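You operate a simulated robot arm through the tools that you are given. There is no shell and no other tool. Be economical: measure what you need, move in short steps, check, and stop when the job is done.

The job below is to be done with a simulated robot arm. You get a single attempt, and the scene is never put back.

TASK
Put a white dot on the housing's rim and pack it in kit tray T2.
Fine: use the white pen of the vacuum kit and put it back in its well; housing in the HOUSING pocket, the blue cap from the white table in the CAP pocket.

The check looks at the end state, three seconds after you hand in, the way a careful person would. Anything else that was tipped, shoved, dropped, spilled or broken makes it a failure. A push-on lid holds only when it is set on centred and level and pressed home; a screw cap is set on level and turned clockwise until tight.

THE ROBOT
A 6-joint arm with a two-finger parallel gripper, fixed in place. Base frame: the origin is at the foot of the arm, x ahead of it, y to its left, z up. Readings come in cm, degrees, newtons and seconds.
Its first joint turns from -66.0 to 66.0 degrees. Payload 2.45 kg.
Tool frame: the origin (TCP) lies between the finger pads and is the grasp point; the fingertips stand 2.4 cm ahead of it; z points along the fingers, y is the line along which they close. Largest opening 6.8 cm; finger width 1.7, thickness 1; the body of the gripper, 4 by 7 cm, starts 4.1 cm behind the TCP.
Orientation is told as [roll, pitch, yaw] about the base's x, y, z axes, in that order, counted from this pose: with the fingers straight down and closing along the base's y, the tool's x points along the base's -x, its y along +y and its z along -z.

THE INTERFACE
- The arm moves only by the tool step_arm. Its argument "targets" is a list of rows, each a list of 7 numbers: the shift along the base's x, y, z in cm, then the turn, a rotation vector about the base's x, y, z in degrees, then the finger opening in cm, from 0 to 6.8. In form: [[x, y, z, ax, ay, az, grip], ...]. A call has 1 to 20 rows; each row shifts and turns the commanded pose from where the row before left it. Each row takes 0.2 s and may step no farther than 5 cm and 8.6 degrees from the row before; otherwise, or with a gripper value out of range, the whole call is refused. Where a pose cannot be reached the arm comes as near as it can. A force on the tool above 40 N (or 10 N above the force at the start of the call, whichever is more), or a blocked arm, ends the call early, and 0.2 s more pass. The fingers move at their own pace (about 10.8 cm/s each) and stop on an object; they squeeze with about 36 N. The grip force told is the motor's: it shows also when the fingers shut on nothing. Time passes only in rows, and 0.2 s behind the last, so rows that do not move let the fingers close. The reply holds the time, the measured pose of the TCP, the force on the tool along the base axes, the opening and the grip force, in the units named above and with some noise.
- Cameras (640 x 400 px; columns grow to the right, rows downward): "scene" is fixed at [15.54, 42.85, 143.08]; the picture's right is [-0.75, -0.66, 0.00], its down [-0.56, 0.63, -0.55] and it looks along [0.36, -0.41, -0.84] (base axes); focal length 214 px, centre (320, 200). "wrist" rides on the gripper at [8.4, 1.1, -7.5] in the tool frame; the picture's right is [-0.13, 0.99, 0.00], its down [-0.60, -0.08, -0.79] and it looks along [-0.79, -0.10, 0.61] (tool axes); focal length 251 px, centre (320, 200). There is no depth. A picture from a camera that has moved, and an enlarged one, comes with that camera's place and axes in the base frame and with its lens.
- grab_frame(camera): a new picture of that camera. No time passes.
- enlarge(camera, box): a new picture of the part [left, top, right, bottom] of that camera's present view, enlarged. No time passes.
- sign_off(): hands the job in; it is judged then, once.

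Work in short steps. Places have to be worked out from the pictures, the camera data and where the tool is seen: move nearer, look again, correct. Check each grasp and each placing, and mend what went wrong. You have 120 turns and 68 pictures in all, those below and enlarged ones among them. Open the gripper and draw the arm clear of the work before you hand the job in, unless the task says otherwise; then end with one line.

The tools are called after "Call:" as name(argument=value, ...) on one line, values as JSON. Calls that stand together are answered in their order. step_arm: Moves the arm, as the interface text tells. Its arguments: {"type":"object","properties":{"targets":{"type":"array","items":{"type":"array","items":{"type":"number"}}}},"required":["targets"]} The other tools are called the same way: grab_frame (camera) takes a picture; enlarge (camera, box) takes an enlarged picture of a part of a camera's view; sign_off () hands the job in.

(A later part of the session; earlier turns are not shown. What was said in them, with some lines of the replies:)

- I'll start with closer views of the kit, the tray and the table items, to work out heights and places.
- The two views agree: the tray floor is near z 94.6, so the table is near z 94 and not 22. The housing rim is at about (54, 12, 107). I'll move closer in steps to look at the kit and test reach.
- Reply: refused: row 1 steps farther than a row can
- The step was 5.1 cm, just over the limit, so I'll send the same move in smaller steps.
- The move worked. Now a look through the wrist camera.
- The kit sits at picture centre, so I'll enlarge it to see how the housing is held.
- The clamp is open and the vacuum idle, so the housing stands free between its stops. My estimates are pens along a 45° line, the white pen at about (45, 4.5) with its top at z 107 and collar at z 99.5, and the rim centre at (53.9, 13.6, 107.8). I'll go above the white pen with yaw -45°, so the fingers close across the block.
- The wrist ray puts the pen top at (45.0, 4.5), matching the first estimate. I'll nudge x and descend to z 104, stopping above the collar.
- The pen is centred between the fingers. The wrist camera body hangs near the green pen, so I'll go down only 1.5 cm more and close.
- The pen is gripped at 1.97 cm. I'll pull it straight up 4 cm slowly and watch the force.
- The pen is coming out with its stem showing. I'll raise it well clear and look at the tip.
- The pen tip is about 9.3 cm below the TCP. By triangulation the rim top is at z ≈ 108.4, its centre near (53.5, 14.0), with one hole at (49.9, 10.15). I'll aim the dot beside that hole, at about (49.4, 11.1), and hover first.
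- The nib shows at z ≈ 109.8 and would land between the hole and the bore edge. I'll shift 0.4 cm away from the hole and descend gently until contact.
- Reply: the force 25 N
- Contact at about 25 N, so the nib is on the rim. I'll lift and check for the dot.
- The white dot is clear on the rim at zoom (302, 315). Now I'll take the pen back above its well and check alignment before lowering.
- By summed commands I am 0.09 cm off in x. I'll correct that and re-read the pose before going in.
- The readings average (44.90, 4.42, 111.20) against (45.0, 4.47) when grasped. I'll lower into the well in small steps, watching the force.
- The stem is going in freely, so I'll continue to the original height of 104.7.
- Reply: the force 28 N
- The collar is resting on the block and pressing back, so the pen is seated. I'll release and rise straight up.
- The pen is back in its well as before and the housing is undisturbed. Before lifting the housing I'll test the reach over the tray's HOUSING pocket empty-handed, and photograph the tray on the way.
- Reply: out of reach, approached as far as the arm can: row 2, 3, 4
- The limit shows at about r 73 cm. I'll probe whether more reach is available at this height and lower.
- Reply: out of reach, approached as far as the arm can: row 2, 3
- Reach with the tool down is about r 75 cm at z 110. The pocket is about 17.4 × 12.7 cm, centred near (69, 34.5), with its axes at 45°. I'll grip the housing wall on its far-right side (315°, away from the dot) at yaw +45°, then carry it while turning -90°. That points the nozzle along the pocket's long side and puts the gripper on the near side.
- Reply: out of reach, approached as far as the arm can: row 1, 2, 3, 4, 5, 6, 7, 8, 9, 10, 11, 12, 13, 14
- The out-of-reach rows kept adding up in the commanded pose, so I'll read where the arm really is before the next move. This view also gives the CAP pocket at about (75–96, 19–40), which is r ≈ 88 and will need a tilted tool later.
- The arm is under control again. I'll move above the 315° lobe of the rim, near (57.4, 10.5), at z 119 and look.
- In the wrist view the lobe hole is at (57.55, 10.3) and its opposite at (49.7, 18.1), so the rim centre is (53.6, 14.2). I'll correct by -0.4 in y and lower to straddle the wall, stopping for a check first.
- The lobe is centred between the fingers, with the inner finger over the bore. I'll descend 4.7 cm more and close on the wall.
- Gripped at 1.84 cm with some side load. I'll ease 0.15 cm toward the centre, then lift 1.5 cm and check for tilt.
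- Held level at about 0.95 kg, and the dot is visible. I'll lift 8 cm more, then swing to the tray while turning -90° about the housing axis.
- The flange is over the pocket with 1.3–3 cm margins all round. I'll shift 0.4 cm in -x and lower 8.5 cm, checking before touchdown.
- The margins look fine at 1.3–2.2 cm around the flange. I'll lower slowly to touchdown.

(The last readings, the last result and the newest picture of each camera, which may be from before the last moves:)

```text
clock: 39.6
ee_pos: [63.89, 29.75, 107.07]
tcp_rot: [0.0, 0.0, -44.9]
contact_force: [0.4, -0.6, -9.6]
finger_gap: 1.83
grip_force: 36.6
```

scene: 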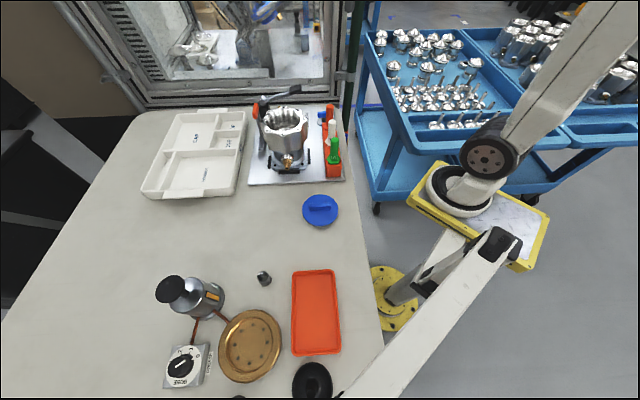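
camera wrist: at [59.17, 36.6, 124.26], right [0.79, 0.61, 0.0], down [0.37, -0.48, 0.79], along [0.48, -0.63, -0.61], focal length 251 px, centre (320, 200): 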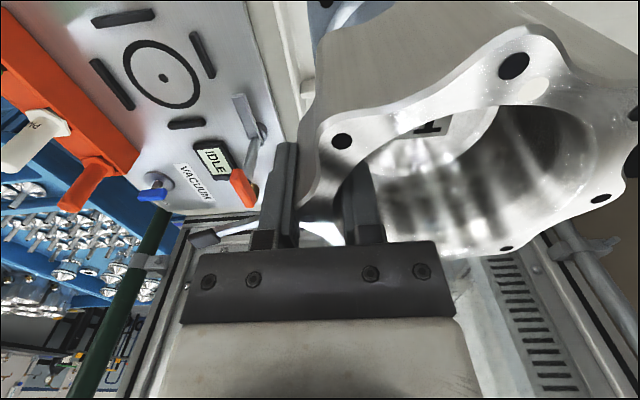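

Still hanging with no contact. I'll continue in small steps.

Call:
step_arm(targets=[[0, 0, -0.25, 0, 0, 0, 0.5], [0, 0, -0.25, 0, 0, 0, 0.5], [0, 0, 0, 0, 0, 0, 0.5]])

Call:
step_arm(targets=[[0, 0, -0.15, 0, 0, 0, 0.5], [0, 0, -0.15, 0, 0, 0, 0.5], [0, 0, 0, 0, 0, 0, 0.5]])

```text
clock: 40.4
ee_pos: [63.76, 29.79, 106.5]
tcp_rot: [-0.1, 0.0, -45.0]
contact_force: [0.2, 0.3, -8.8]
finger_gap: 1.84
grip_force: 35.8
```

```text
clock: 41.2
ee_pos: [63.83, 29.78, 106.13]
tcp_rot: [-0.1, 0.1, -45.0]
contact_force: [0.5, 0.4, -9.6]
finger_gap: 1.84
grip_force: 36.7
```

Call:
step_arm(targets=[[0, 0, -0.15, 0, 0, 0, 0.5], [0, 0, -0.15, 0, 0, 0, 0.5], [0, 0, 0, 0, 0, 0, 0.5]])

Call:
enlarge(camera="scene", box=[150, 100, 270, 210])

```text
clock: 42.0
ee_pos: [63.76, 29.71, 106.01]
tcp_rot: [0.1, 0.0, -44.9]
contact_force: [-3.0, -4.5, 8.6]
finger_gap: 1.82
grip_force: 36.2
```

```text
3.64 times, centred on (210, 155) of scene
camera zoom: at [15.51, 42.83, 143.09], right [-0.75, -0.66, 0.0], down [-0.55, 0.63, -0.55], along [0.36, -0.41, -0.84], focal length 780 px, centre (720, 364)
```

zoom: 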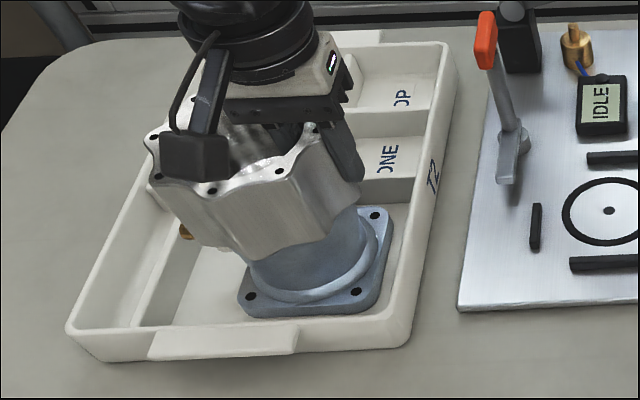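

It has touched down inside the pocket, resting flat on the floor. I'll release evenly and lift straight out.

Call:
step_arm(targets=[[0, 0, 0, 0, 0, 0, 2.2], [0, 0, 0, 0, 0, 0, 3], [0, 0, 0, 0, 0, 0, 4.5], [0, 0, 0, 0, 0, 0, 4.5], [0, 0, 2, 0, 0, 0, 4.5], [0, 0, 3, 0, 0, 0, 4.5], [-1, -1, 4, 0, 0, 0, 4.5], [-2, -1, 3, 0, 0, 0, 4.5], [0, 0, 0, 0, 0, 0, 4.5]])

Call:
enlarge(camera="scene", box=[140, 80, 300, 220])

```text
clock: 44.0
ee_pos: [60.75, 27.78, 117.86]
tcp_rot: [0.0, 0.0, -45.0]
contact_force: [-0.6, 0.2, 0.0]
finger_gap: 4.47
grip_force: 0.0
```

```text
2.86 times, centred on (220, 150) of scene
camera zoom: at [15.54, 42.85, 143.08], right [-0.75, -0.66, 0.0], down [-0.56, 0.63, -0.55], along [0.36, -0.41, -0.84], focal length 613 px, centre (606, 343)
```

zoom: 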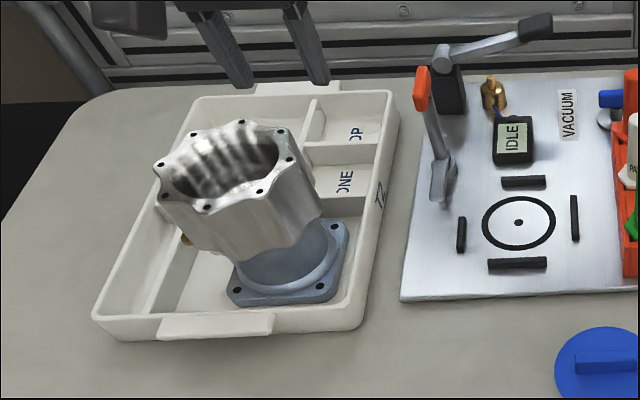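

The housing stands upright in its pocket. Next is the CAP pocket, where I'll test empty-handed whether a 45° outward tilt reaches r ≈ 86. The cap can then be gripped at the same tilt and set down level.

Call:
step_arm(targets=[[0, -1, 0.3, 0, 0, 8, 4.5], [0, -1, 0.3, 0, 0, 8, 4.5], [0, -1, 0.3, 0, 0, 8, 4.5], [0, -1, 0.3, 0, 0, 8, 4.5], [0, -1, 0.3, 0, 0, 8, 4.5], [0, -1, 0.3, 0, 0, 8, 4.5], [0, -1, 0.3, 0, 0, 8, 4.5], [0, -1, 0, 0, 0, 8, 4.5], [0, 0, 0, 2.44, -7.09, 0, 4.5], [0, 0, 0, 2.44, -7.09, 0, 4.5], [0, 0, 0, 2.44, -7.09, 0, 4.5], [0, 0, 0, 2.44, -7.09, 0, 4.5], [0, 0, 0, 2.44, -7.09, 0, 4.5], [0, 0, 0, 2.44, -7.09, 0, 4.5], [0, 0, 0, 0, 0, 0, 4.5]])

Call:
step_arm(targets=[[3.63, 1.1, -2, 0, 0, 0, 4.5], [3.63, 1.1, -2, 0, 0, 0, 4.5], [3.63, 1.1, -2, 0, 0, 0, 4.5], [3.63, 1.1, -2, 0, 0, 0, 4.5], [3.63, 1.1, -2, 0, 0, 0, 4.5], [3.63, 1.1, -2, 0, 0, 0, 4.5], [0, 0, 0, 0, 0, 0, 4.5], [0, 0, 0, 0, 0, 0, 4.5]])

```text
clock: 47.2
ee_pos: [60.74, 19.75, 120.03]
tcp_rot: [0.0, -45.2, 19.1]
contact_force: [-0.5, -0.4, 0.1]
finger_gap: 4.51
grip_force: 0.1
```

```text
clock: 49.0
ee_pos: [82.5, 26.43, 107.86]
tcp_rot: [0.1, -45.0, 19.0]
contact_force: [0.1, -0.4, 0.5]
finger_gap: 4.5
grip_force: 0.0
```

Reached r 86.6 at 45° tilt. One more check a bit farther and lower, plus a picture of the pocket.

Call:
step_arm(targets=[[1.2, 0.8, -2.5, 0, 0, 0, 4.5], [1.2, 0.8, -2, 0, 0, 0, 4.5], [0, 0, 0, 0, 0, 0, 4.5], [0, 0, 0, 0, 0, 0, 4.5]])

Call:
enlarge(camera="scene", box=[130, 60, 310, 200])

Call:
grab_frame(camera="wrist")

```text
clock: 50.0
ee_pos: [84.59, 27.89, 103.26]
tcp_rot: [0.0, -45.0, 19.0]
contact_force: [-0.2, -0.5, 0.2]
finger_gap: 4.5
grip_force: 0.0
out of reach, approached as far as the arm can: row 2
```

```text
2.86 times, centred on (220, 130) of scene
camera zoom: at [15.54, 42.85, 143.08], right [-0.75, -0.66, 0.0], down [-0.56, 0.63, -0.55], along [0.36, -0.41, -0.84], focal length 613 px, centre (606, 400)
```

zoom: 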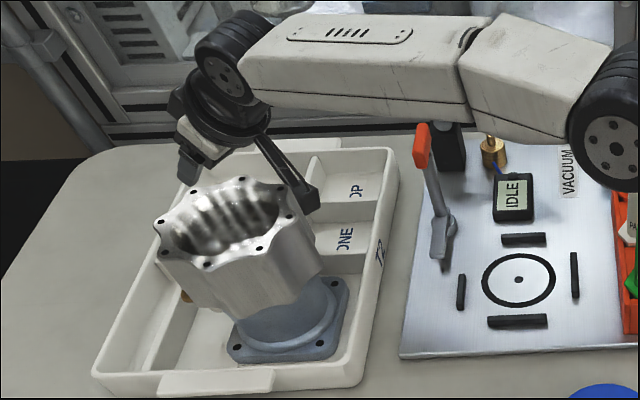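

```text
24 pictures are left
camera wrist: at [73.63, 25.24, 102.79], right [-0.24, 0.97, 0.09], down [-0.1, -0.12, 0.99], along [0.97, 0.22, 0.13], focal length 251 px, centre (320, 200)
```

wrist: 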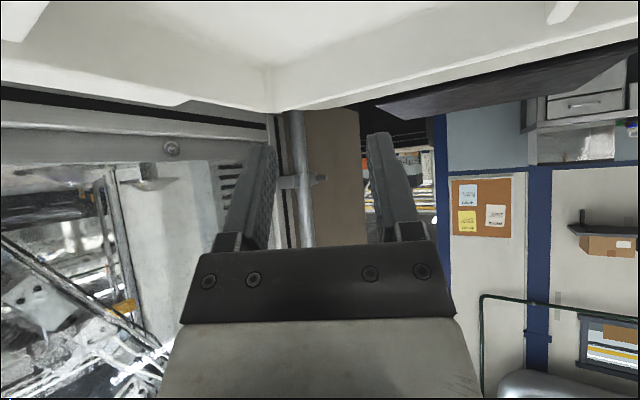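

At this tilt the wrist camera hangs on the underside, at z 102.8, and would hit the tray. I need the tool flipped 180° in yaw so the camera is on top. I'll retreat along the same path, then untilt.

Call:
step_arm(targets=[[-1.2, -0.8, 2.5, 0, 0, 0, 4.5], [-1.2, -0.8, 2.5, 0, 0, 0, 4.5], [-3.6, -1.1, 2, 0, 0, 0, 4.5], [-3.6, -1.1, 2, 0, 0, 0, 4.5], [-3.6, -1.1, 2, 0, 0, 0, 4.5], [-3.6, -1.1, 2, 0, 0, 0, 4.5], [-3.6, -1.1, 2, 0, 0, 0, 4.5], [-3.6, -1.1, 2, 0, 0, 0, 4.5], [-1, 0, 0, -2.44, 7.09, 0, 4.5], [-1, 0, 0, -2.44, 7.09, 0, 4.5], [-1, 0, 0, -2.44, 7.09, 0, 4.5], [-1, 0, 0, -2.44, 7.09, 0, 4.5], [-1, 0, 0, -2.44, 7.09, 0, 4.5], [-1, 0, 0, -2.44, 7.09, 0, 4.5], [0, 0, 0, 0, 0, 0, 4.5]])

Call:
step_arm(targets=[[-0.5, 0, 0, 0, 0, -8.5, 4.5], [-0.5, 0, 0, 0, 0, -8.5, 4.5], [-0.5, 0, 0, 0, 0, -8.5, 4.5], [-0.5, 0, 0, 0, 0, -8.5, 4.5], [-0.5, 0, 0, 0, 0, -8.5, 4.5], [-0.5, 0, 0, 0, 0, -8.5, 4.5], [-0.5, 0, 0, 0, 0, -8.5, 4.5], [-0.5, 0, 0, 0, 0, -8.5, 4.5], [-0.5, 0, 0, 0, 0, -8.5, 4.5], [-0.5, 0, 0, 0, 0, -8.5, 4.5], [-0.5, 0, 0, 0, 0, -8.5, 4.5], [-0.5, 0, 0, 0, 0, -8.5, 4.5], [-0.5, 0, 0, 0, 0, -8.5, 4.5], [-0.5, 0, 0, 0, 0, -8.5, 4.5], [-0.5, 0, 0, 0, 0, -8.5, 4.5], [-0.5, 0, 0, 0, 0, -8.5, 4.5], [-0.5, 0, 0, 0, 0, -8.5, 4.5], [-0.5, 0, 0, 0, 0, -8.5, 4.5], [0, 0, 0, 0, 0, -1, 4.5], [0, 0, 0, 0, 0, 0, 4.5]])

```text
clock: 53.2
ee_pos: [54.38, 19.49, 120.65]
tcp_rot: [0.0, 0.1, 19.1]
contact_force: [-0.1, -1.1, -0.9]
finger_gap: 4.49
grip_force: 0.0
```

```text
clock: 57.4
ee_pos: [45.2, 19.54, 120.49]
tcp_rot: [0.0, 0.0, -135.1]
contact_force: [0.4, -0.2, -0.8]
finger_gap: 4.51
grip_force: 0.0
```

The flip works. I'll move to view the cap from near (36, 24, 112).

Call:
step_arm(targets=[[-3.07, 1.47, -2.8, 0, 0, 0, 4.5], [-3.07, 1.47, -2.8, 0, 0, 0, 4.5], [-3.07, 1.47, -2.8, 0, 0, 0, 4.5], [0, 0, 0, 0, 0, 0, 4.5], [0, 0, 0, 0, 0, 0, 4.5]])

Call:
grab_frame(camera="wrist")

Call:
enlarge(camera="scene", box=[280, 170, 370, 240])

```text
clock: 58.6
ee_pos: [37.77, 21.79, 112.1]
tcp_rot: [-0.8, 0.0, -134.4]
contact_force: [-0.4, 1.1, -0.5]
finger_gap: 4.49
grip_force: 0.0
out of reach, approached as far as the arm can: row 3
```

```text
23 pictures are left
camera wrist: at [44.55, 27.04, 119.64], right [0.62, -0.78, -0.01], down [-0.47, -0.39, 0.79], along [-0.63, -0.48, -0.61], focal length 251 px, centre (320, 200)
```

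wrist: 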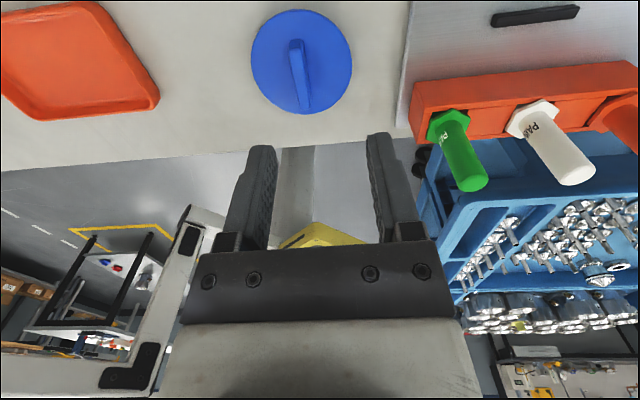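

```text
5.71 times, centred on (325, 205) of scene
camera zoom: at [15.54, 42.85, 143.08], right [-0.75, -0.66, 0.0], down [-0.56, 0.63, -0.55], along [0.36, -0.41, -0.84], focal length 1226 px, centre (291, 171)
```

zoom: 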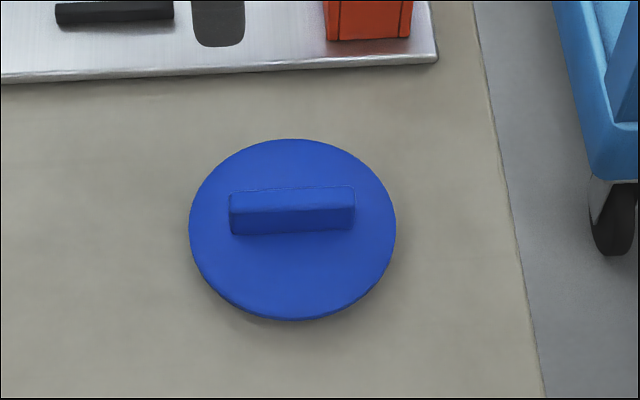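

The cap is at about (34.2, 21.6), r 40, with its bar along 45°. That is inside the minimum reach for a vertical or outward-tilted tool. So I'll grip it leaning inward with the wrist outside (yaw +45°, tilt 50°), then untilt, swing round in the air and tilt outward at the tray; the cap keeps the same angle in the grip. First I'll back off and re-yaw.

Call:
step_arm(targets=[[3, 0.3, 2, 0, 0, 0, 4.5], [3, 0.4, 2, 0, 0, 0, 4.5], [3, 0.3, 2, 0, 0, 8, 4.5], [0, 0, 0, 0, 0, 8, 4.5], [0, 0, 0, 0, 0, 8, 4.5], [0, 0, 0, 0, 0, 8, 4.5], [0, 0, 0, 0, 0, 8, 4.5], [0, 0, 0, 0, 0, 8, 4.5], [0, 0, 0, 0, 0, 8, 4.5], [0, 0, 0, 0, 0, 8, 4.5], [0, 0, 0, 0, 0, 8, 4.5], [0, 0, 0, 0, 0, 8, 4.5], [0, 0, 0, 0, 0, 8, 4.5], [0, 0, 0, 0, 0, 8, 4.5], [0, 0, 0, 0, 0, 8, 4.5], [0, 0, 0, 0, 0, 8, 4.5], [0, 0, 0, 0, 0, 8, 4.5], [0, 0, 0, 0, 0, 8, 4.5], [0, 0, 0, 0, 0, 8, 4.5], [0, 0, 0, 0, 0, 8, 4.5]])

Call:
step_arm(targets=[[0, 0, 0, 0, 0, 8, 3.5], [0, 0, 0, 0, 0, 8, 3.5], [0, 0, 0, 0, 0, 8, 3.5], [0, 0, 0, 0, 0, 8, 3.5], [0, 0, 0, 0, 0, 4, 3.5], [0, 0, 0, -5.89, 5.89, 0, 3.5], [0, 0, 0, -5.89, 5.89, 0, 3.5], [0, 0, 0, -5.89, 5.89, 0, 3.5], [0, 0, 0, -5.89, 5.89, 0, 3.5], [0, 0, 0, -5.89, 5.89, 0, 3.5], [0, 0, 0, -5.89, 5.89, 0, 3.5], [0, 0, 0, 0, 0, 0, 3.5]])

```text
clock: 62.8
ee_pos: [46.98, 22.71, 118.17]
tcp_rot: [0.1, 0.0, 9.2]
contact_force: [0.0, 0.3, -0.8]
finger_gap: 4.52
grip_force: 0.0
```

```text
clock: 65.4
ee_pos: [45.83, 21.8, 116.54]
tcp_rot: [0.0, 49.7, 45.1]
contact_force: [-0.5, 0.1, 0.5]
finger_gap: 3.49
grip_force: 0.0
out of reach, approached as far as the arm can: row 11
```

The tilt is at 49.7°, near a limit at this spot. I'll move toward the cap hover point and see whether it relaxes.

Call:
step_arm(targets=[[-2.7, 0, -2.5, 0, 0, 0, 3.5], [-2.7, 0, -2.5, 0, 0, 0, 3.5], [-2.7, 0, -2.5, 0, 0, 0, 3.5], [-2.7, 0, -2.5, 0, 0, 0, 3.5], [0, 0, 0, 0, 0, 0, 3.5], [0, 0, 0, 0, 0, 0, 3.5]])

Call:
grab_frame(camera="wrist")

Call:
enlarge(camera="scene", box=[220, 130, 400, 250])

```text
clock: 66.8
ee_pos: [35.01, 21.97, 106.34]
tcp_rot: [0.0, 50.0, 45.0]
contact_force: [-0.5, -0.5, 0.0]
finger_gap: 3.5
grip_force: 0.0
```

```text
21 pictures are left
camera wrist: at [34.59, 23.08, 117.73], right [-0.64, 0.76, -0.1], down [0.76, 0.65, 0.05], along [0.1, -0.04, -0.99], focal length 251 px, centre (320, 200)
```

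wrist: 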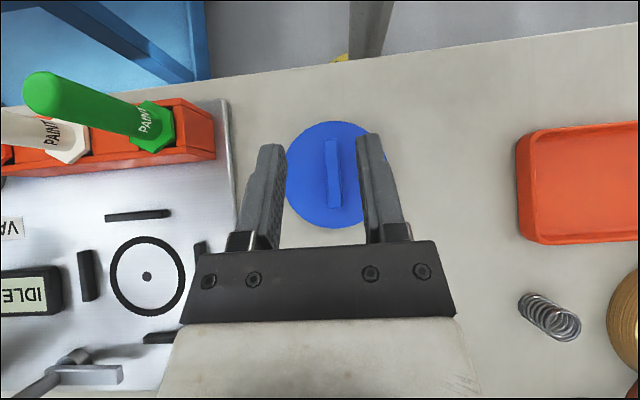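

```text
3.33 times, centred on (310, 190) of scene
camera zoom: at [15.54, 42.85, 143.08], right [-0.75, -0.66, 0.0], down [-0.56, 0.63, -0.55], along [0.36, -0.41, -0.84], focal length 715 px, centre (353, 233)
```

zoom: 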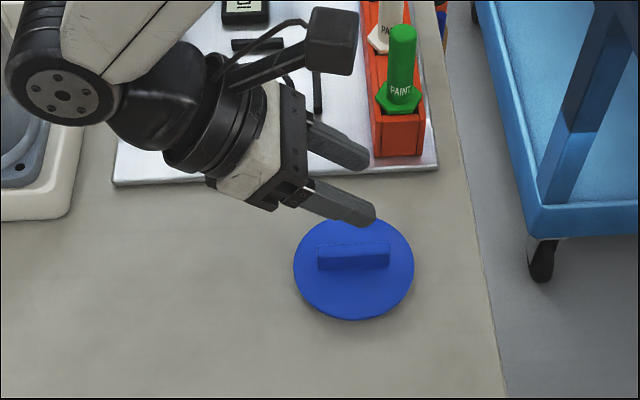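

The camera now looks almost straight down on the cap, with its centre at about (34.4, 21.5). I'll shift slightly, align yaw by 2° and descend 7.3 cm to check.

Call:
step_arm(targets=[[0.25, 0.4, -2.3, 0, 0, 2, 3.5], [0, 0, -2.5, 0, 0, 0, 3.5], [0, 0, -2.5, 0, 0, 0, 3.5], [0, 0, 0, 0, 0, 0, 3.5], [0, 0, 0, 0, 0, 0, 3.5]])

Call:
enlarge(camera="wrist", box=[220, 80, 420, 280])

Call:
enlarge(camera="scene", box=[270, 160, 370, 240])

```text
clock: 68.0
ee_pos: [35.2, 22.46, 99.13]
tcp_rot: [-0.1, 49.9, 47.0]
contact_force: [-0.2, -1.0, 0.9]
finger_gap: 3.51
grip_force: 0.1
```

```text
2.00 times, centred on (320, 180) of wrist
camera zoom: at [34.72, 23.42, 110.52], right [-0.67, 0.74, -0.1], down [0.74, 0.68, 0.05], along [0.1, -0.04, -0.99], focal length 503 px, centre (320, 240)
```

zoom: 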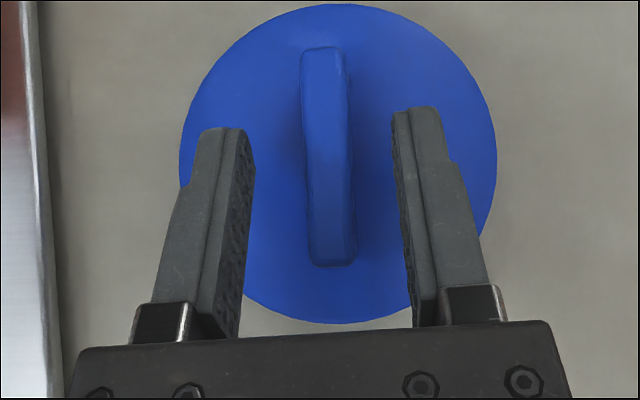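

```text
5.00 times, centred on (320, 200) of scene
camera zoom: at [15.54, 42.85, 143.08], right [-0.75, -0.66, 0.0], down [-0.56, 0.63, -0.55], along [0.36, -0.41, -0.84], focal length 1072 px, centre (320, 200)
```

zoom: 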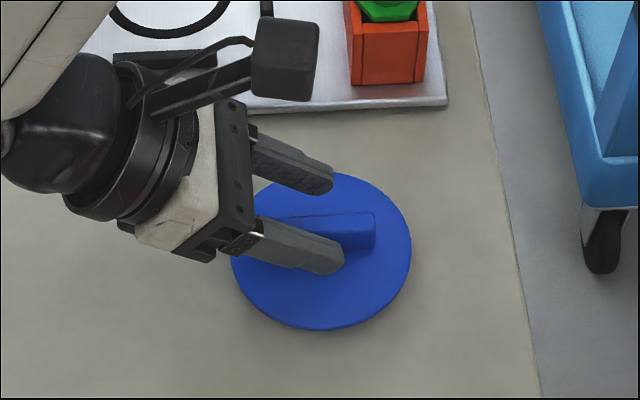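

The bar is aligned between the fingers. I'll descend the last 1.5 cm gently.

Call:
step_arm(targets=[[0, 0, -0.7, 0, 0, 0, 3.5], [0, 0, -0.4, 0, 0, 0, 3.5], [0, 0, -0.3, 0, 0, 0, 3.5], [0, 0, 0, 0, 0, 0, 3.5]])

Call:
enlarge(camera="scene", box=[270, 160, 370, 240])

```text
clock: 69.0
ee_pos: [35.28, 22.27, 97.84]
tcp_rot: [0.1, 50.0, 47.0]
contact_force: [0.3, 0.2, 11.3]
finger_gap: 3.5
grip_force: 0.0
```

```text
5.00 times, centred on (320, 200) of scene
camera zoom: at [15.52, 42.85, 143.08], right [-0.75, -0.66, 0.0], down [-0.56, 0.63, -0.55], along [0.36, -0.41, -0.84], focal length 1072 px, centre (320, 200)
```

zoom: 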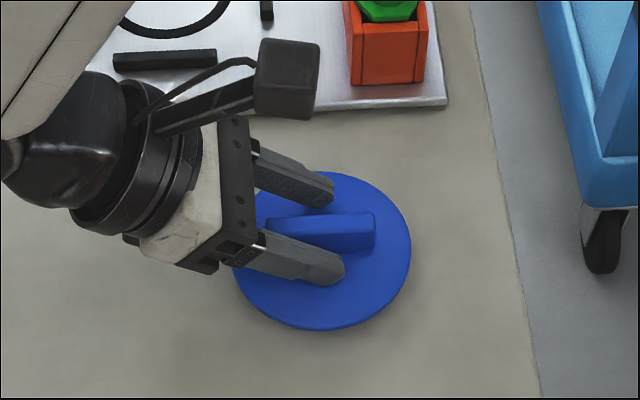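

Light contact with the disc at 11 N, so I'm at full depth. I'll back up 0.25 cm, close on the bar, then lift 2 cm to check.

Call:
step_arm(targets=[[0, 0, 0.25, 0, 0, 0, 3.5], [0, 0, 0, 0, 0, 0, 2], [0, 0, 0, 0, 0, 0, 0.2], [0, 0, 0, 0, 0, 0, 0.2], [0, 0, 0, 0, 0, 0, 0.2], [0, 0, 1, 0, 0, 0, 0.2], [0, 0, 2, 0, 0, 0, 0.2], [0, 0, 0, 0, 0, 0, 0.2]])

Call:
enlarge(camera="scene", box=[270, 150, 370, 230])

Call:
enlarge(camera="wrist", box=[220, 80, 420, 280])

```text
clock: 70.8
ee_pos: [35.17, 22.25, 100.99]
tcp_rot: [0.0, 50.0, 47.1]
contact_force: [0.7, -0.7, -1.3]
finger_gap: 1.13
grip_force: 32.1
```

```text
5.00 times, centred on (320, 190) of scene
camera zoom: at [15.54, 42.85, 143.08], right [-0.75, -0.66, 0.0], down [-0.56, 0.63, -0.55], along [0.36, -0.41, -0.84], focal length 1072 px, centre (320, 250)
```

zoom: 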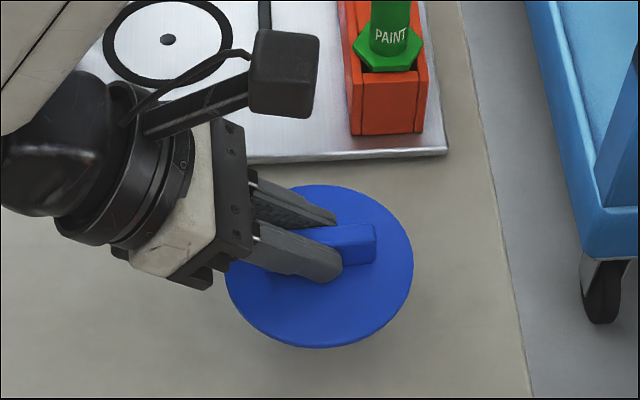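

```text
2.00 times, centred on (320, 180) of wrist
camera zoom: at [34.76, 23.36, 112.42], right [-0.67, 0.74, -0.1], down [0.74, 0.68, 0.05], along [0.1, -0.04, -0.99], focal length 503 px, centre (320, 240)
```

zoom: 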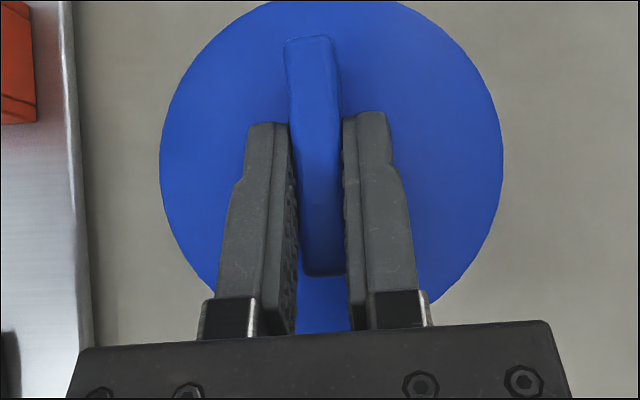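

The cap is held level with a gap of 1.13. I'll lift, move outward while untilting, then turn the yaw round toward -160°.

Call:
step_arm(targets=[[0, 0, 4, 0, 0, 0, 0.2], [0, 0, 4, 0, 0, 0, 0.2], [0, 0, 4, 0, 0, 0, 0.2], [1, 0.2, 1.3, 6.09, -5.68, 0, 0.2], [2, 0.3, 1.3, 6.09, -5.68, 0, 0.2], [2, 0.3, 1.3, 6.09, -5.68, 0, 0.2], [2.5, 0.3, 1.3, 6.09, -5.68, 0, 0.2], [2.5, 0.3, 1.3, 6.09, -5.68, 0, 0.2], [2.5, 0.3, 1.3, 6.09, -5.68, 0, 0.2], [0, 0, 0, 0, 0, 0, 0.2]])

Call:
step_arm(targets=[[0, 0, 0, 0, 0, -8, 0.2], [0, 0, 0, 0, 0, -8, 0.2], [0, 0, 0, 0, 0, -8, 0.2], [0, 0, 0, 0, 0, -8, 0.2], [0, 0, 0, 0, 0, -8, 0.2], [0, 0, 0, 0, 0, -8, 0.2], [0, 0, 0, 0, 0, -8, 0.2], [0, 0, 0, 0, 0, -8, 0.2], [0, 0, 0, 0, 0, -8, 0.2], [0, 0, 0, 0, 0, -8, 0.2], [0, 0, 0, 0, 0, -8, 0.2], [0, 0, 0, 0, 0, -8, 0.2], [0, 0, 0, 0, 0, -8, 0.2], [0, 0, 0, 0, 0, -8, 0.2], [0, 0, 0, 0, 0, -8, 0.2], [0, 0, 0, 0, 0, -8, 0.2]])

Call:
step_arm(targets=[[0, 0, 0, 0, 0, -8, 0.2], [0, 0, 0, 0, 0, -8, 0.2], [0, 0, 0, 0, 0, -8, 0.2], [0, 0, 0, 0, 0, -8, 0.2], [0, 0, 0, 0, 0, -8, 0.2], [0, 0, 0, 0, 0, -8, 0.2], [0, 0, 0, 0, 0, -8, 0.2], [0, 0, 0, 0, 0, -8, 0.2], [0, 0, 0, 0, 0, -8, 0.2], [0, 0, 0, 0, 0, -7, 0.2], [0, 0, 0, 0, 0, 0, 0.2]])

```text
clock: 73.0
ee_pos: [47.99, 23.75, 120.89]
tcp_rot: [0.0, -0.1, 47.1]
contact_force: [0.3, 0.0, -0.2]
finger_gap: 1.1
grip_force: 32.2
```

```text
clock: 76.4
ee_pos: [47.82, 23.86, 120.91]
tcp_rot: [0.0, -0.1, -81.1]
contact_force: [-0.2, 0.4, -1.7]
finger_gap: 1.12
grip_force: 31.7
```

```text
clock: 78.8
ee_pos: [52.74, 11.09, 120.12]
tcp_rot: [-1.2, 0.2, -158.5]
contact_force: [0.2, 0.8, -0.4]
finger_gap: 1.09
grip_force: 31.8
out of reach, approached as far as the arm can: row 8, 9, 10
```

The last wrist joint stops at about 170° relative to the arm azimuth, so I'll use yaw -146° (leaning along azimuth 34°). I'll move to (60.7, 19.8, 121) and tilt 50° outward there.

Call:
step_arm(targets=[[3.2, -1, 0, 0, 0, 7, 0.2], [3.2, -1, 0, 0, 0, 7, 0.2], [3.2, -1, 0, 0, 0, 0, 0.2], [3.2, -1, 0, 0, 0, 0, 0.2], [0, 0, 0, 0, 0, 0, 0.2], [0, 0, 0, 4.66, -6.91, 0, 0.2], [0, 0, 0, 4.66, -6.91, 0, 0.2], [0, 0, 0, 4.66, -6.91, 0, 0.2], [0, 0, 0, 4.66, -6.91, 0, 0.2], [0, 0, 0, 4.66, -6.91, 0, 0.2], [0, 0, 0, 4.66, -6.91, 0, 0.2], [0, 0, 0, 0, 0, 0, 0.2], [0, 0, 0, 0, 0, 0, 0.2]])

Call:
grab_frame(camera="wrist")

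Call:
enlarge(camera="scene", box=[130, 20, 350, 200])

```text
clock: 81.6
ee_pos: [65.55, 7.16, 120.07]
tcp_rot: [0.1, 50.0, -146.0]
contact_force: [0.1, 0.0, -0.5]
finger_gap: 1.08
grip_force: 31.5
```

```text
14 pictures are left
camera wrist: at [65.97, 6.13, 131.5], right [0.49, -0.87, -0.1], down [-0.87, -0.49, 0.05], along [-0.09, 0.06, -0.99], focal length 251 px, centre (320, 200)
```

wrist: 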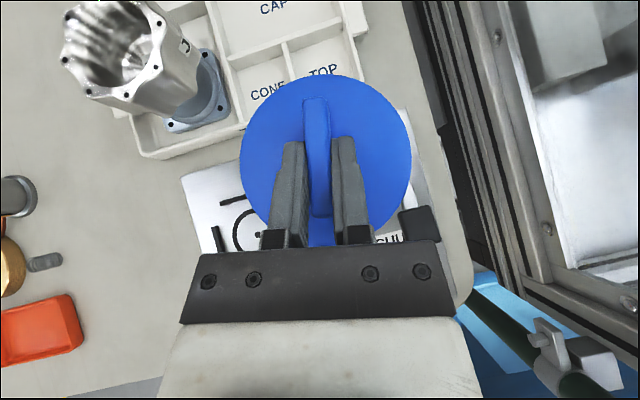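

```text
2.22 times, centred on (240, 110) of scene
camera zoom: at [15.54, 42.85, 143.08], right [-0.75, -0.66, 0.0], down [-0.56, 0.63, -0.55], along [0.36, -0.41, -0.84], focal length 477 px, centre (498, 400)
```

zoom: 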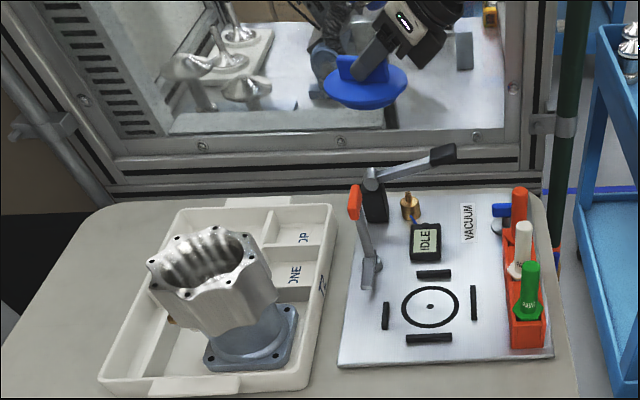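

The cap is level, camera on top, and the tray positions agree in this view. The cap centre is about (1.4, 0.85) ahead of the TCP, and I want it at (84, 29.3), so the TCP goes to about (82.6, 28.45). I'll move above the pocket.

Call:
step_arm(targets=[[2.436, 3.04, 0, 0, 0, 0, 0.2], [2.436, 3.04, 0, 0, 0, 0, 0.2], [2.436, 3.04, -1, 0, 0, 0, 0.2], [2.436, 3.04, -2, 0, 0, 0, 0.2], [2.436, 3.04, -3, 0, 0, 0, 0.2], [2.436, 3.04, -3, 0, 0, 0, 0.2], [2.436, 3.04, -3, 0, 0, 0, 0.2], [0, 0, 0, 0, 0, 0, 0.2], [0, 0, 0, 0, 0, 0, 0.2]])

Call:
grab_frame(camera="wrist")

```text
clock: 83.6
ee_pos: [82.62, 28.45, 108.27]
tcp_rot: [0.1, 49.9, -146.1]
contact_force: [0.4, 0.5, 0.1]
finger_gap: 1.09
grip_force: 32.0
```

```text
12 pictures are left
camera wrist: at [83.09, 27.45, 119.46], right [0.49, -0.87, -0.1], down [-0.87, -0.49, 0.05], along [-0.09, 0.06, -0.99], focal length 251 px, centre (320, 200)
```

wrist: 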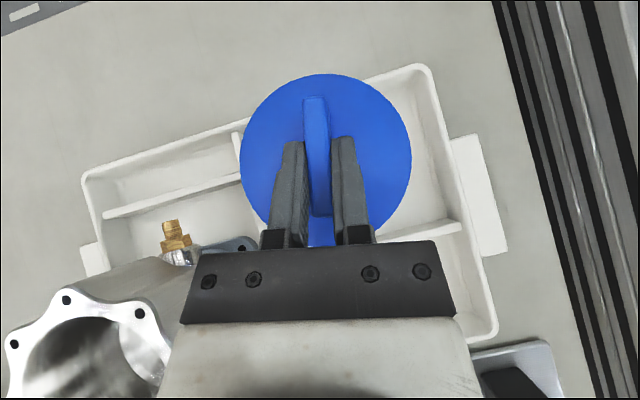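

The cap projects inside the pocket with its centre at about (84.2, 29.3), clear of the dividers. I'll lower 7 cm and look.

Call:
step_arm(targets=[[0, 0, -2.5, 0, 0, 0, 0.2], [0, 0, -2.5, 0, 0, 0, 0.2], [0, 0, -2, 0, 0, 0, 0.2], [0, 0, 0, 0, 0, 0, 0.2], [0, 0, 0, 0, 0, 0, 0.2]])

Call:
grab_frame(camera="wrist")

Call:
enlarge(camera="scene", box=[130, 70, 310, 210])

```text
clock: 84.8
ee_pos: [82.8, 28.49, 101.17]
tcp_rot: [0.0, 49.8, -145.9]
contact_force: [-0.5, 0.5, 0.1]
finger_gap: 1.1
grip_force: 31.6
```

```text
11 pictures are left
camera wrist: at [83.04, 27.37, 112.57], right [0.49, -0.87, -0.1], down [-0.87, -0.49, 0.05], along [-0.09, 0.06, -0.99], focal length 251 px, centre (320, 200)
```

wrist: 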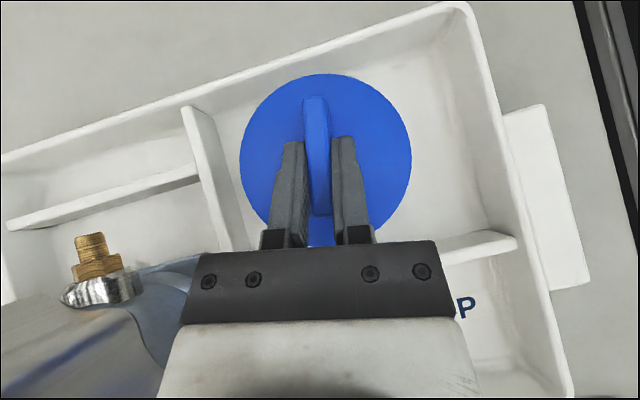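

```text
2.86 times, centred on (220, 140) of scene
camera zoom: at [15.54, 42.85, 143.08], right [-0.75, -0.66, 0.0], down [-0.56, 0.63, -0.55], along [0.36, -0.41, -0.84], focal length 613 px, centre (606, 371)
```

zoom: 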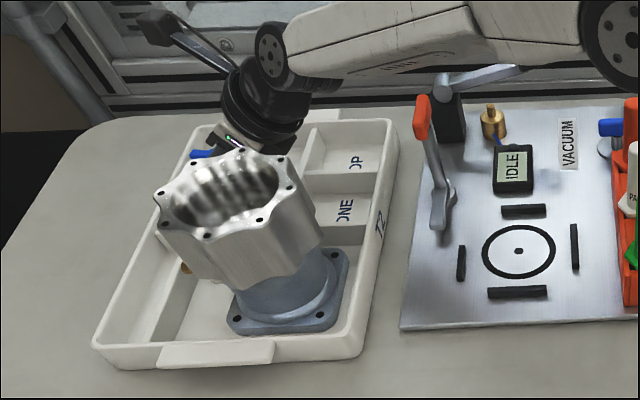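

There is plenty of clearance to the walls. I'll lower 1.8 cm, then creep to touchdown.

Call:
step_arm(targets=[[0, 0, -1, 0, 0, 0, 0.2], [0, 0, -0.8, 0, 0, 0, 0.2], [0, 0, 0, 0, 0, 0, 0.2]])

Call:
step_arm(targets=[[0, 0, -0.3, 0, 0, 0, 0.2], [0, 0, -0.2, 0, 0, 0, 0.2], [0, 0, 0, 0, 0, 0, 0.2]])

```text
clock: 85.6
ee_pos: [82.69, 28.44, 99.36]
tcp_rot: [-0.1, 50.0, -145.8]
contact_force: [-0.3, -0.2, -0.5]
finger_gap: 1.1
grip_force: 31.9
```

```text
clock: 86.4
ee_pos: [82.7, 28.48, 98.83]
tcp_rot: [0.0, 50.0, -145.9]
contact_force: [-0.1, 0.0, 0.0]
finger_gap: 1.09
grip_force: 31.8
```

Call:
step_arm(targets=[[0, 0, -0.2, 0, 0, 0, 0.2], [0, 0, -0.15, 0, 0, 0, 0.2], [0, 0, 0, 0, 0, 0, 0.2]])

```text
clock: 87.2
ee_pos: [82.63, 28.5, 98.34]
tcp_rot: [0.0, 50.2, -146.1]
contact_force: [-0.7, -0.5, 2.2]
finger_gap: 1.12
grip_force: 31.8
```

First touch at 2.2 N. I'll settle 0.1 cm more, open and rise straight up.

Call:
step_arm(targets=[[0, 0, -0.12, 0, 0, 0, 0.2], [0, 0, 0, 0, 0, 0, 1.6], [0, 0, 0, 0, 0, 0, 2.6], [0, 0, 0, 0, 0, 0, 3], [0, 0, 0, 0, 0, 0, 3], [0, 0, 1, 0, 0, 0, 3], [0, 0, 2.5, 0, 0, 0, 3], [0, 0, 3.5, 0, 0, 0, 3], [0, 0, 0, 0, 0, 0, 3]])

Call:
grab_frame(camera="wrist")

```text
clock: 89.2
ee_pos: [82.46, 28.55, 105.56]
tcp_rot: [0.0, 49.9, -146.1]
contact_force: [0.1, -0.2, -0.4]
finger_gap: 2.98
grip_force: 0.1
```

```text
9 pictures are left
camera wrist: at [82.86, 27.51, 116.83], right [0.49, -0.87, -0.1], down [-0.87, -0.49, 0.05], along [-0.09, 0.06, -0.99], focal length 251 px, centre (320, 200)
```

wrist: 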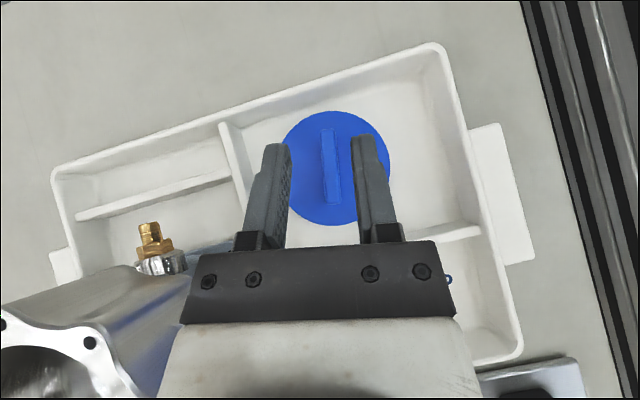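

The cap lies flat in the CAP pocket. I'll retreat along the approach path, clear of the work, and do a final check.

Call:
step_arm(targets=[[0, 0, 2.5, 0, 0, 0, 3], [-2.4, -3, 3, 0, 0, 0, 3], [-2.4, -3, 3, 0, 0, 0, 3], [-2.4, -3, 3, 0, 0, 0, 3], [-2.4, -3, 2, 0, 0, 0, 3], [-2.4, -3, 1, 0, 0, 0, 3], [-2.4, -3, 0, 0, 0, 0, 3], [-2.4, -3, 0, 0, 0, 0, 3], [0, 0, 0, 0, 0, 0, 3]])

Call:
grab_frame(camera="scene")

Call:
enlarge(camera="scene", box=[170, 100, 250, 170])

Call:
enlarge(camera="scene", box=[240, 80, 370, 190])

```text
clock: 91.2
ee_pos: [65.67, 7.39, 119.88]
tcp_rot: [0.0, 50.0, -145.8]
contact_force: [-0.2, 0.8, -0.2]
finger_gap: 3.0
grip_force: 0.0
```

```text
8 pictures are left
```

scene: 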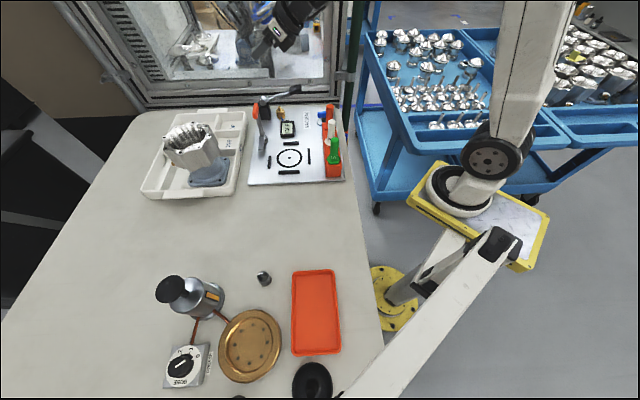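

```text
5.71 times, centred on (210, 135) of scene
camera zoom: at [15.54, 42.85, 143.08], right [-0.75, -0.66, 0.0], down [-0.56, 0.63, -0.55], along [0.36, -0.41, -0.84], focal length 1226 px, centre (949, 571)
```

zoom: 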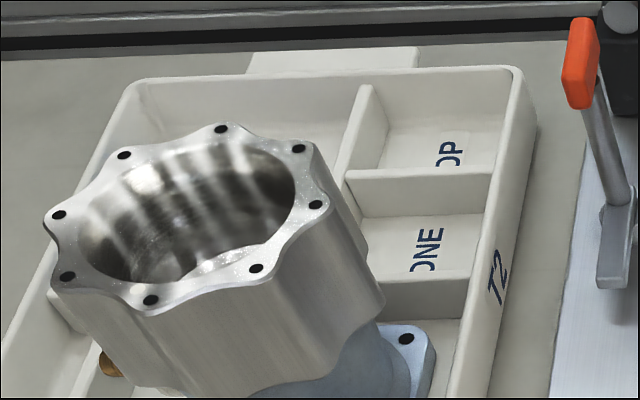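

```text
3.64 times, centred on (305, 135) of scene
camera zoom: at [15.54, 42.85, 143.08], right [-0.75, -0.66, 0.0], down [-0.56, 0.63, -0.55], along [0.36, -0.41, -0.84], focal length 780 px, centre (374, 436)
```

zoom: 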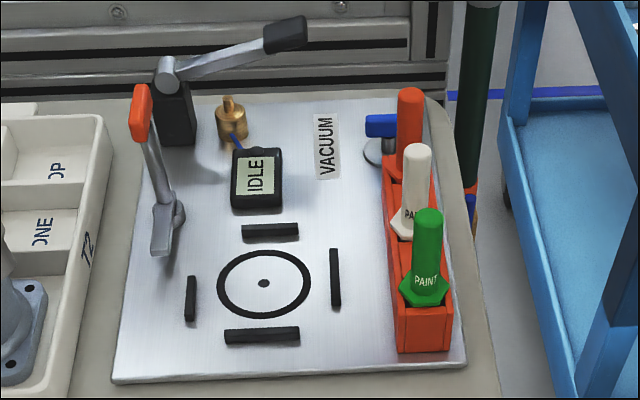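

All is in place; I just need to confirm the dot, which should now lie just left of the bottom hole. I'll take a tighter enlargement.

Call:
enlarge(camera="scene", box=[174, 124, 214, 158])

```text
11.76 times, centred on (194, 141) of scene
camera zoom: at [15.54, 42.85, 143.08], right [-0.75, -0.66, 0.0], down [-0.56, 0.63, -0.55], along [0.36, -0.41, -0.84], focal length 2523 px, centre (1802, 894)
```

zoom: 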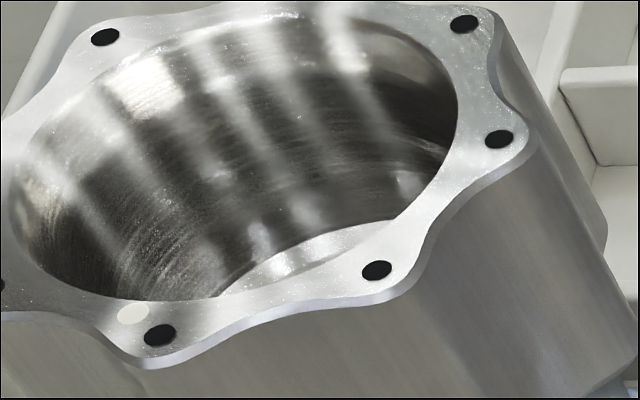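

The white dot is intact on the rim, the housing and cap are in their pockets, and the pen is in its well. The gripper is open and clear of the work, so I'm handing in.

Call:
sign_off()

```text
The job is handed in.
```

The housing has a white dot on its rim and stands in T2's HOUSING pocket, the blue cap lies flat in the CAP pocket, and the white pen is back in its well.
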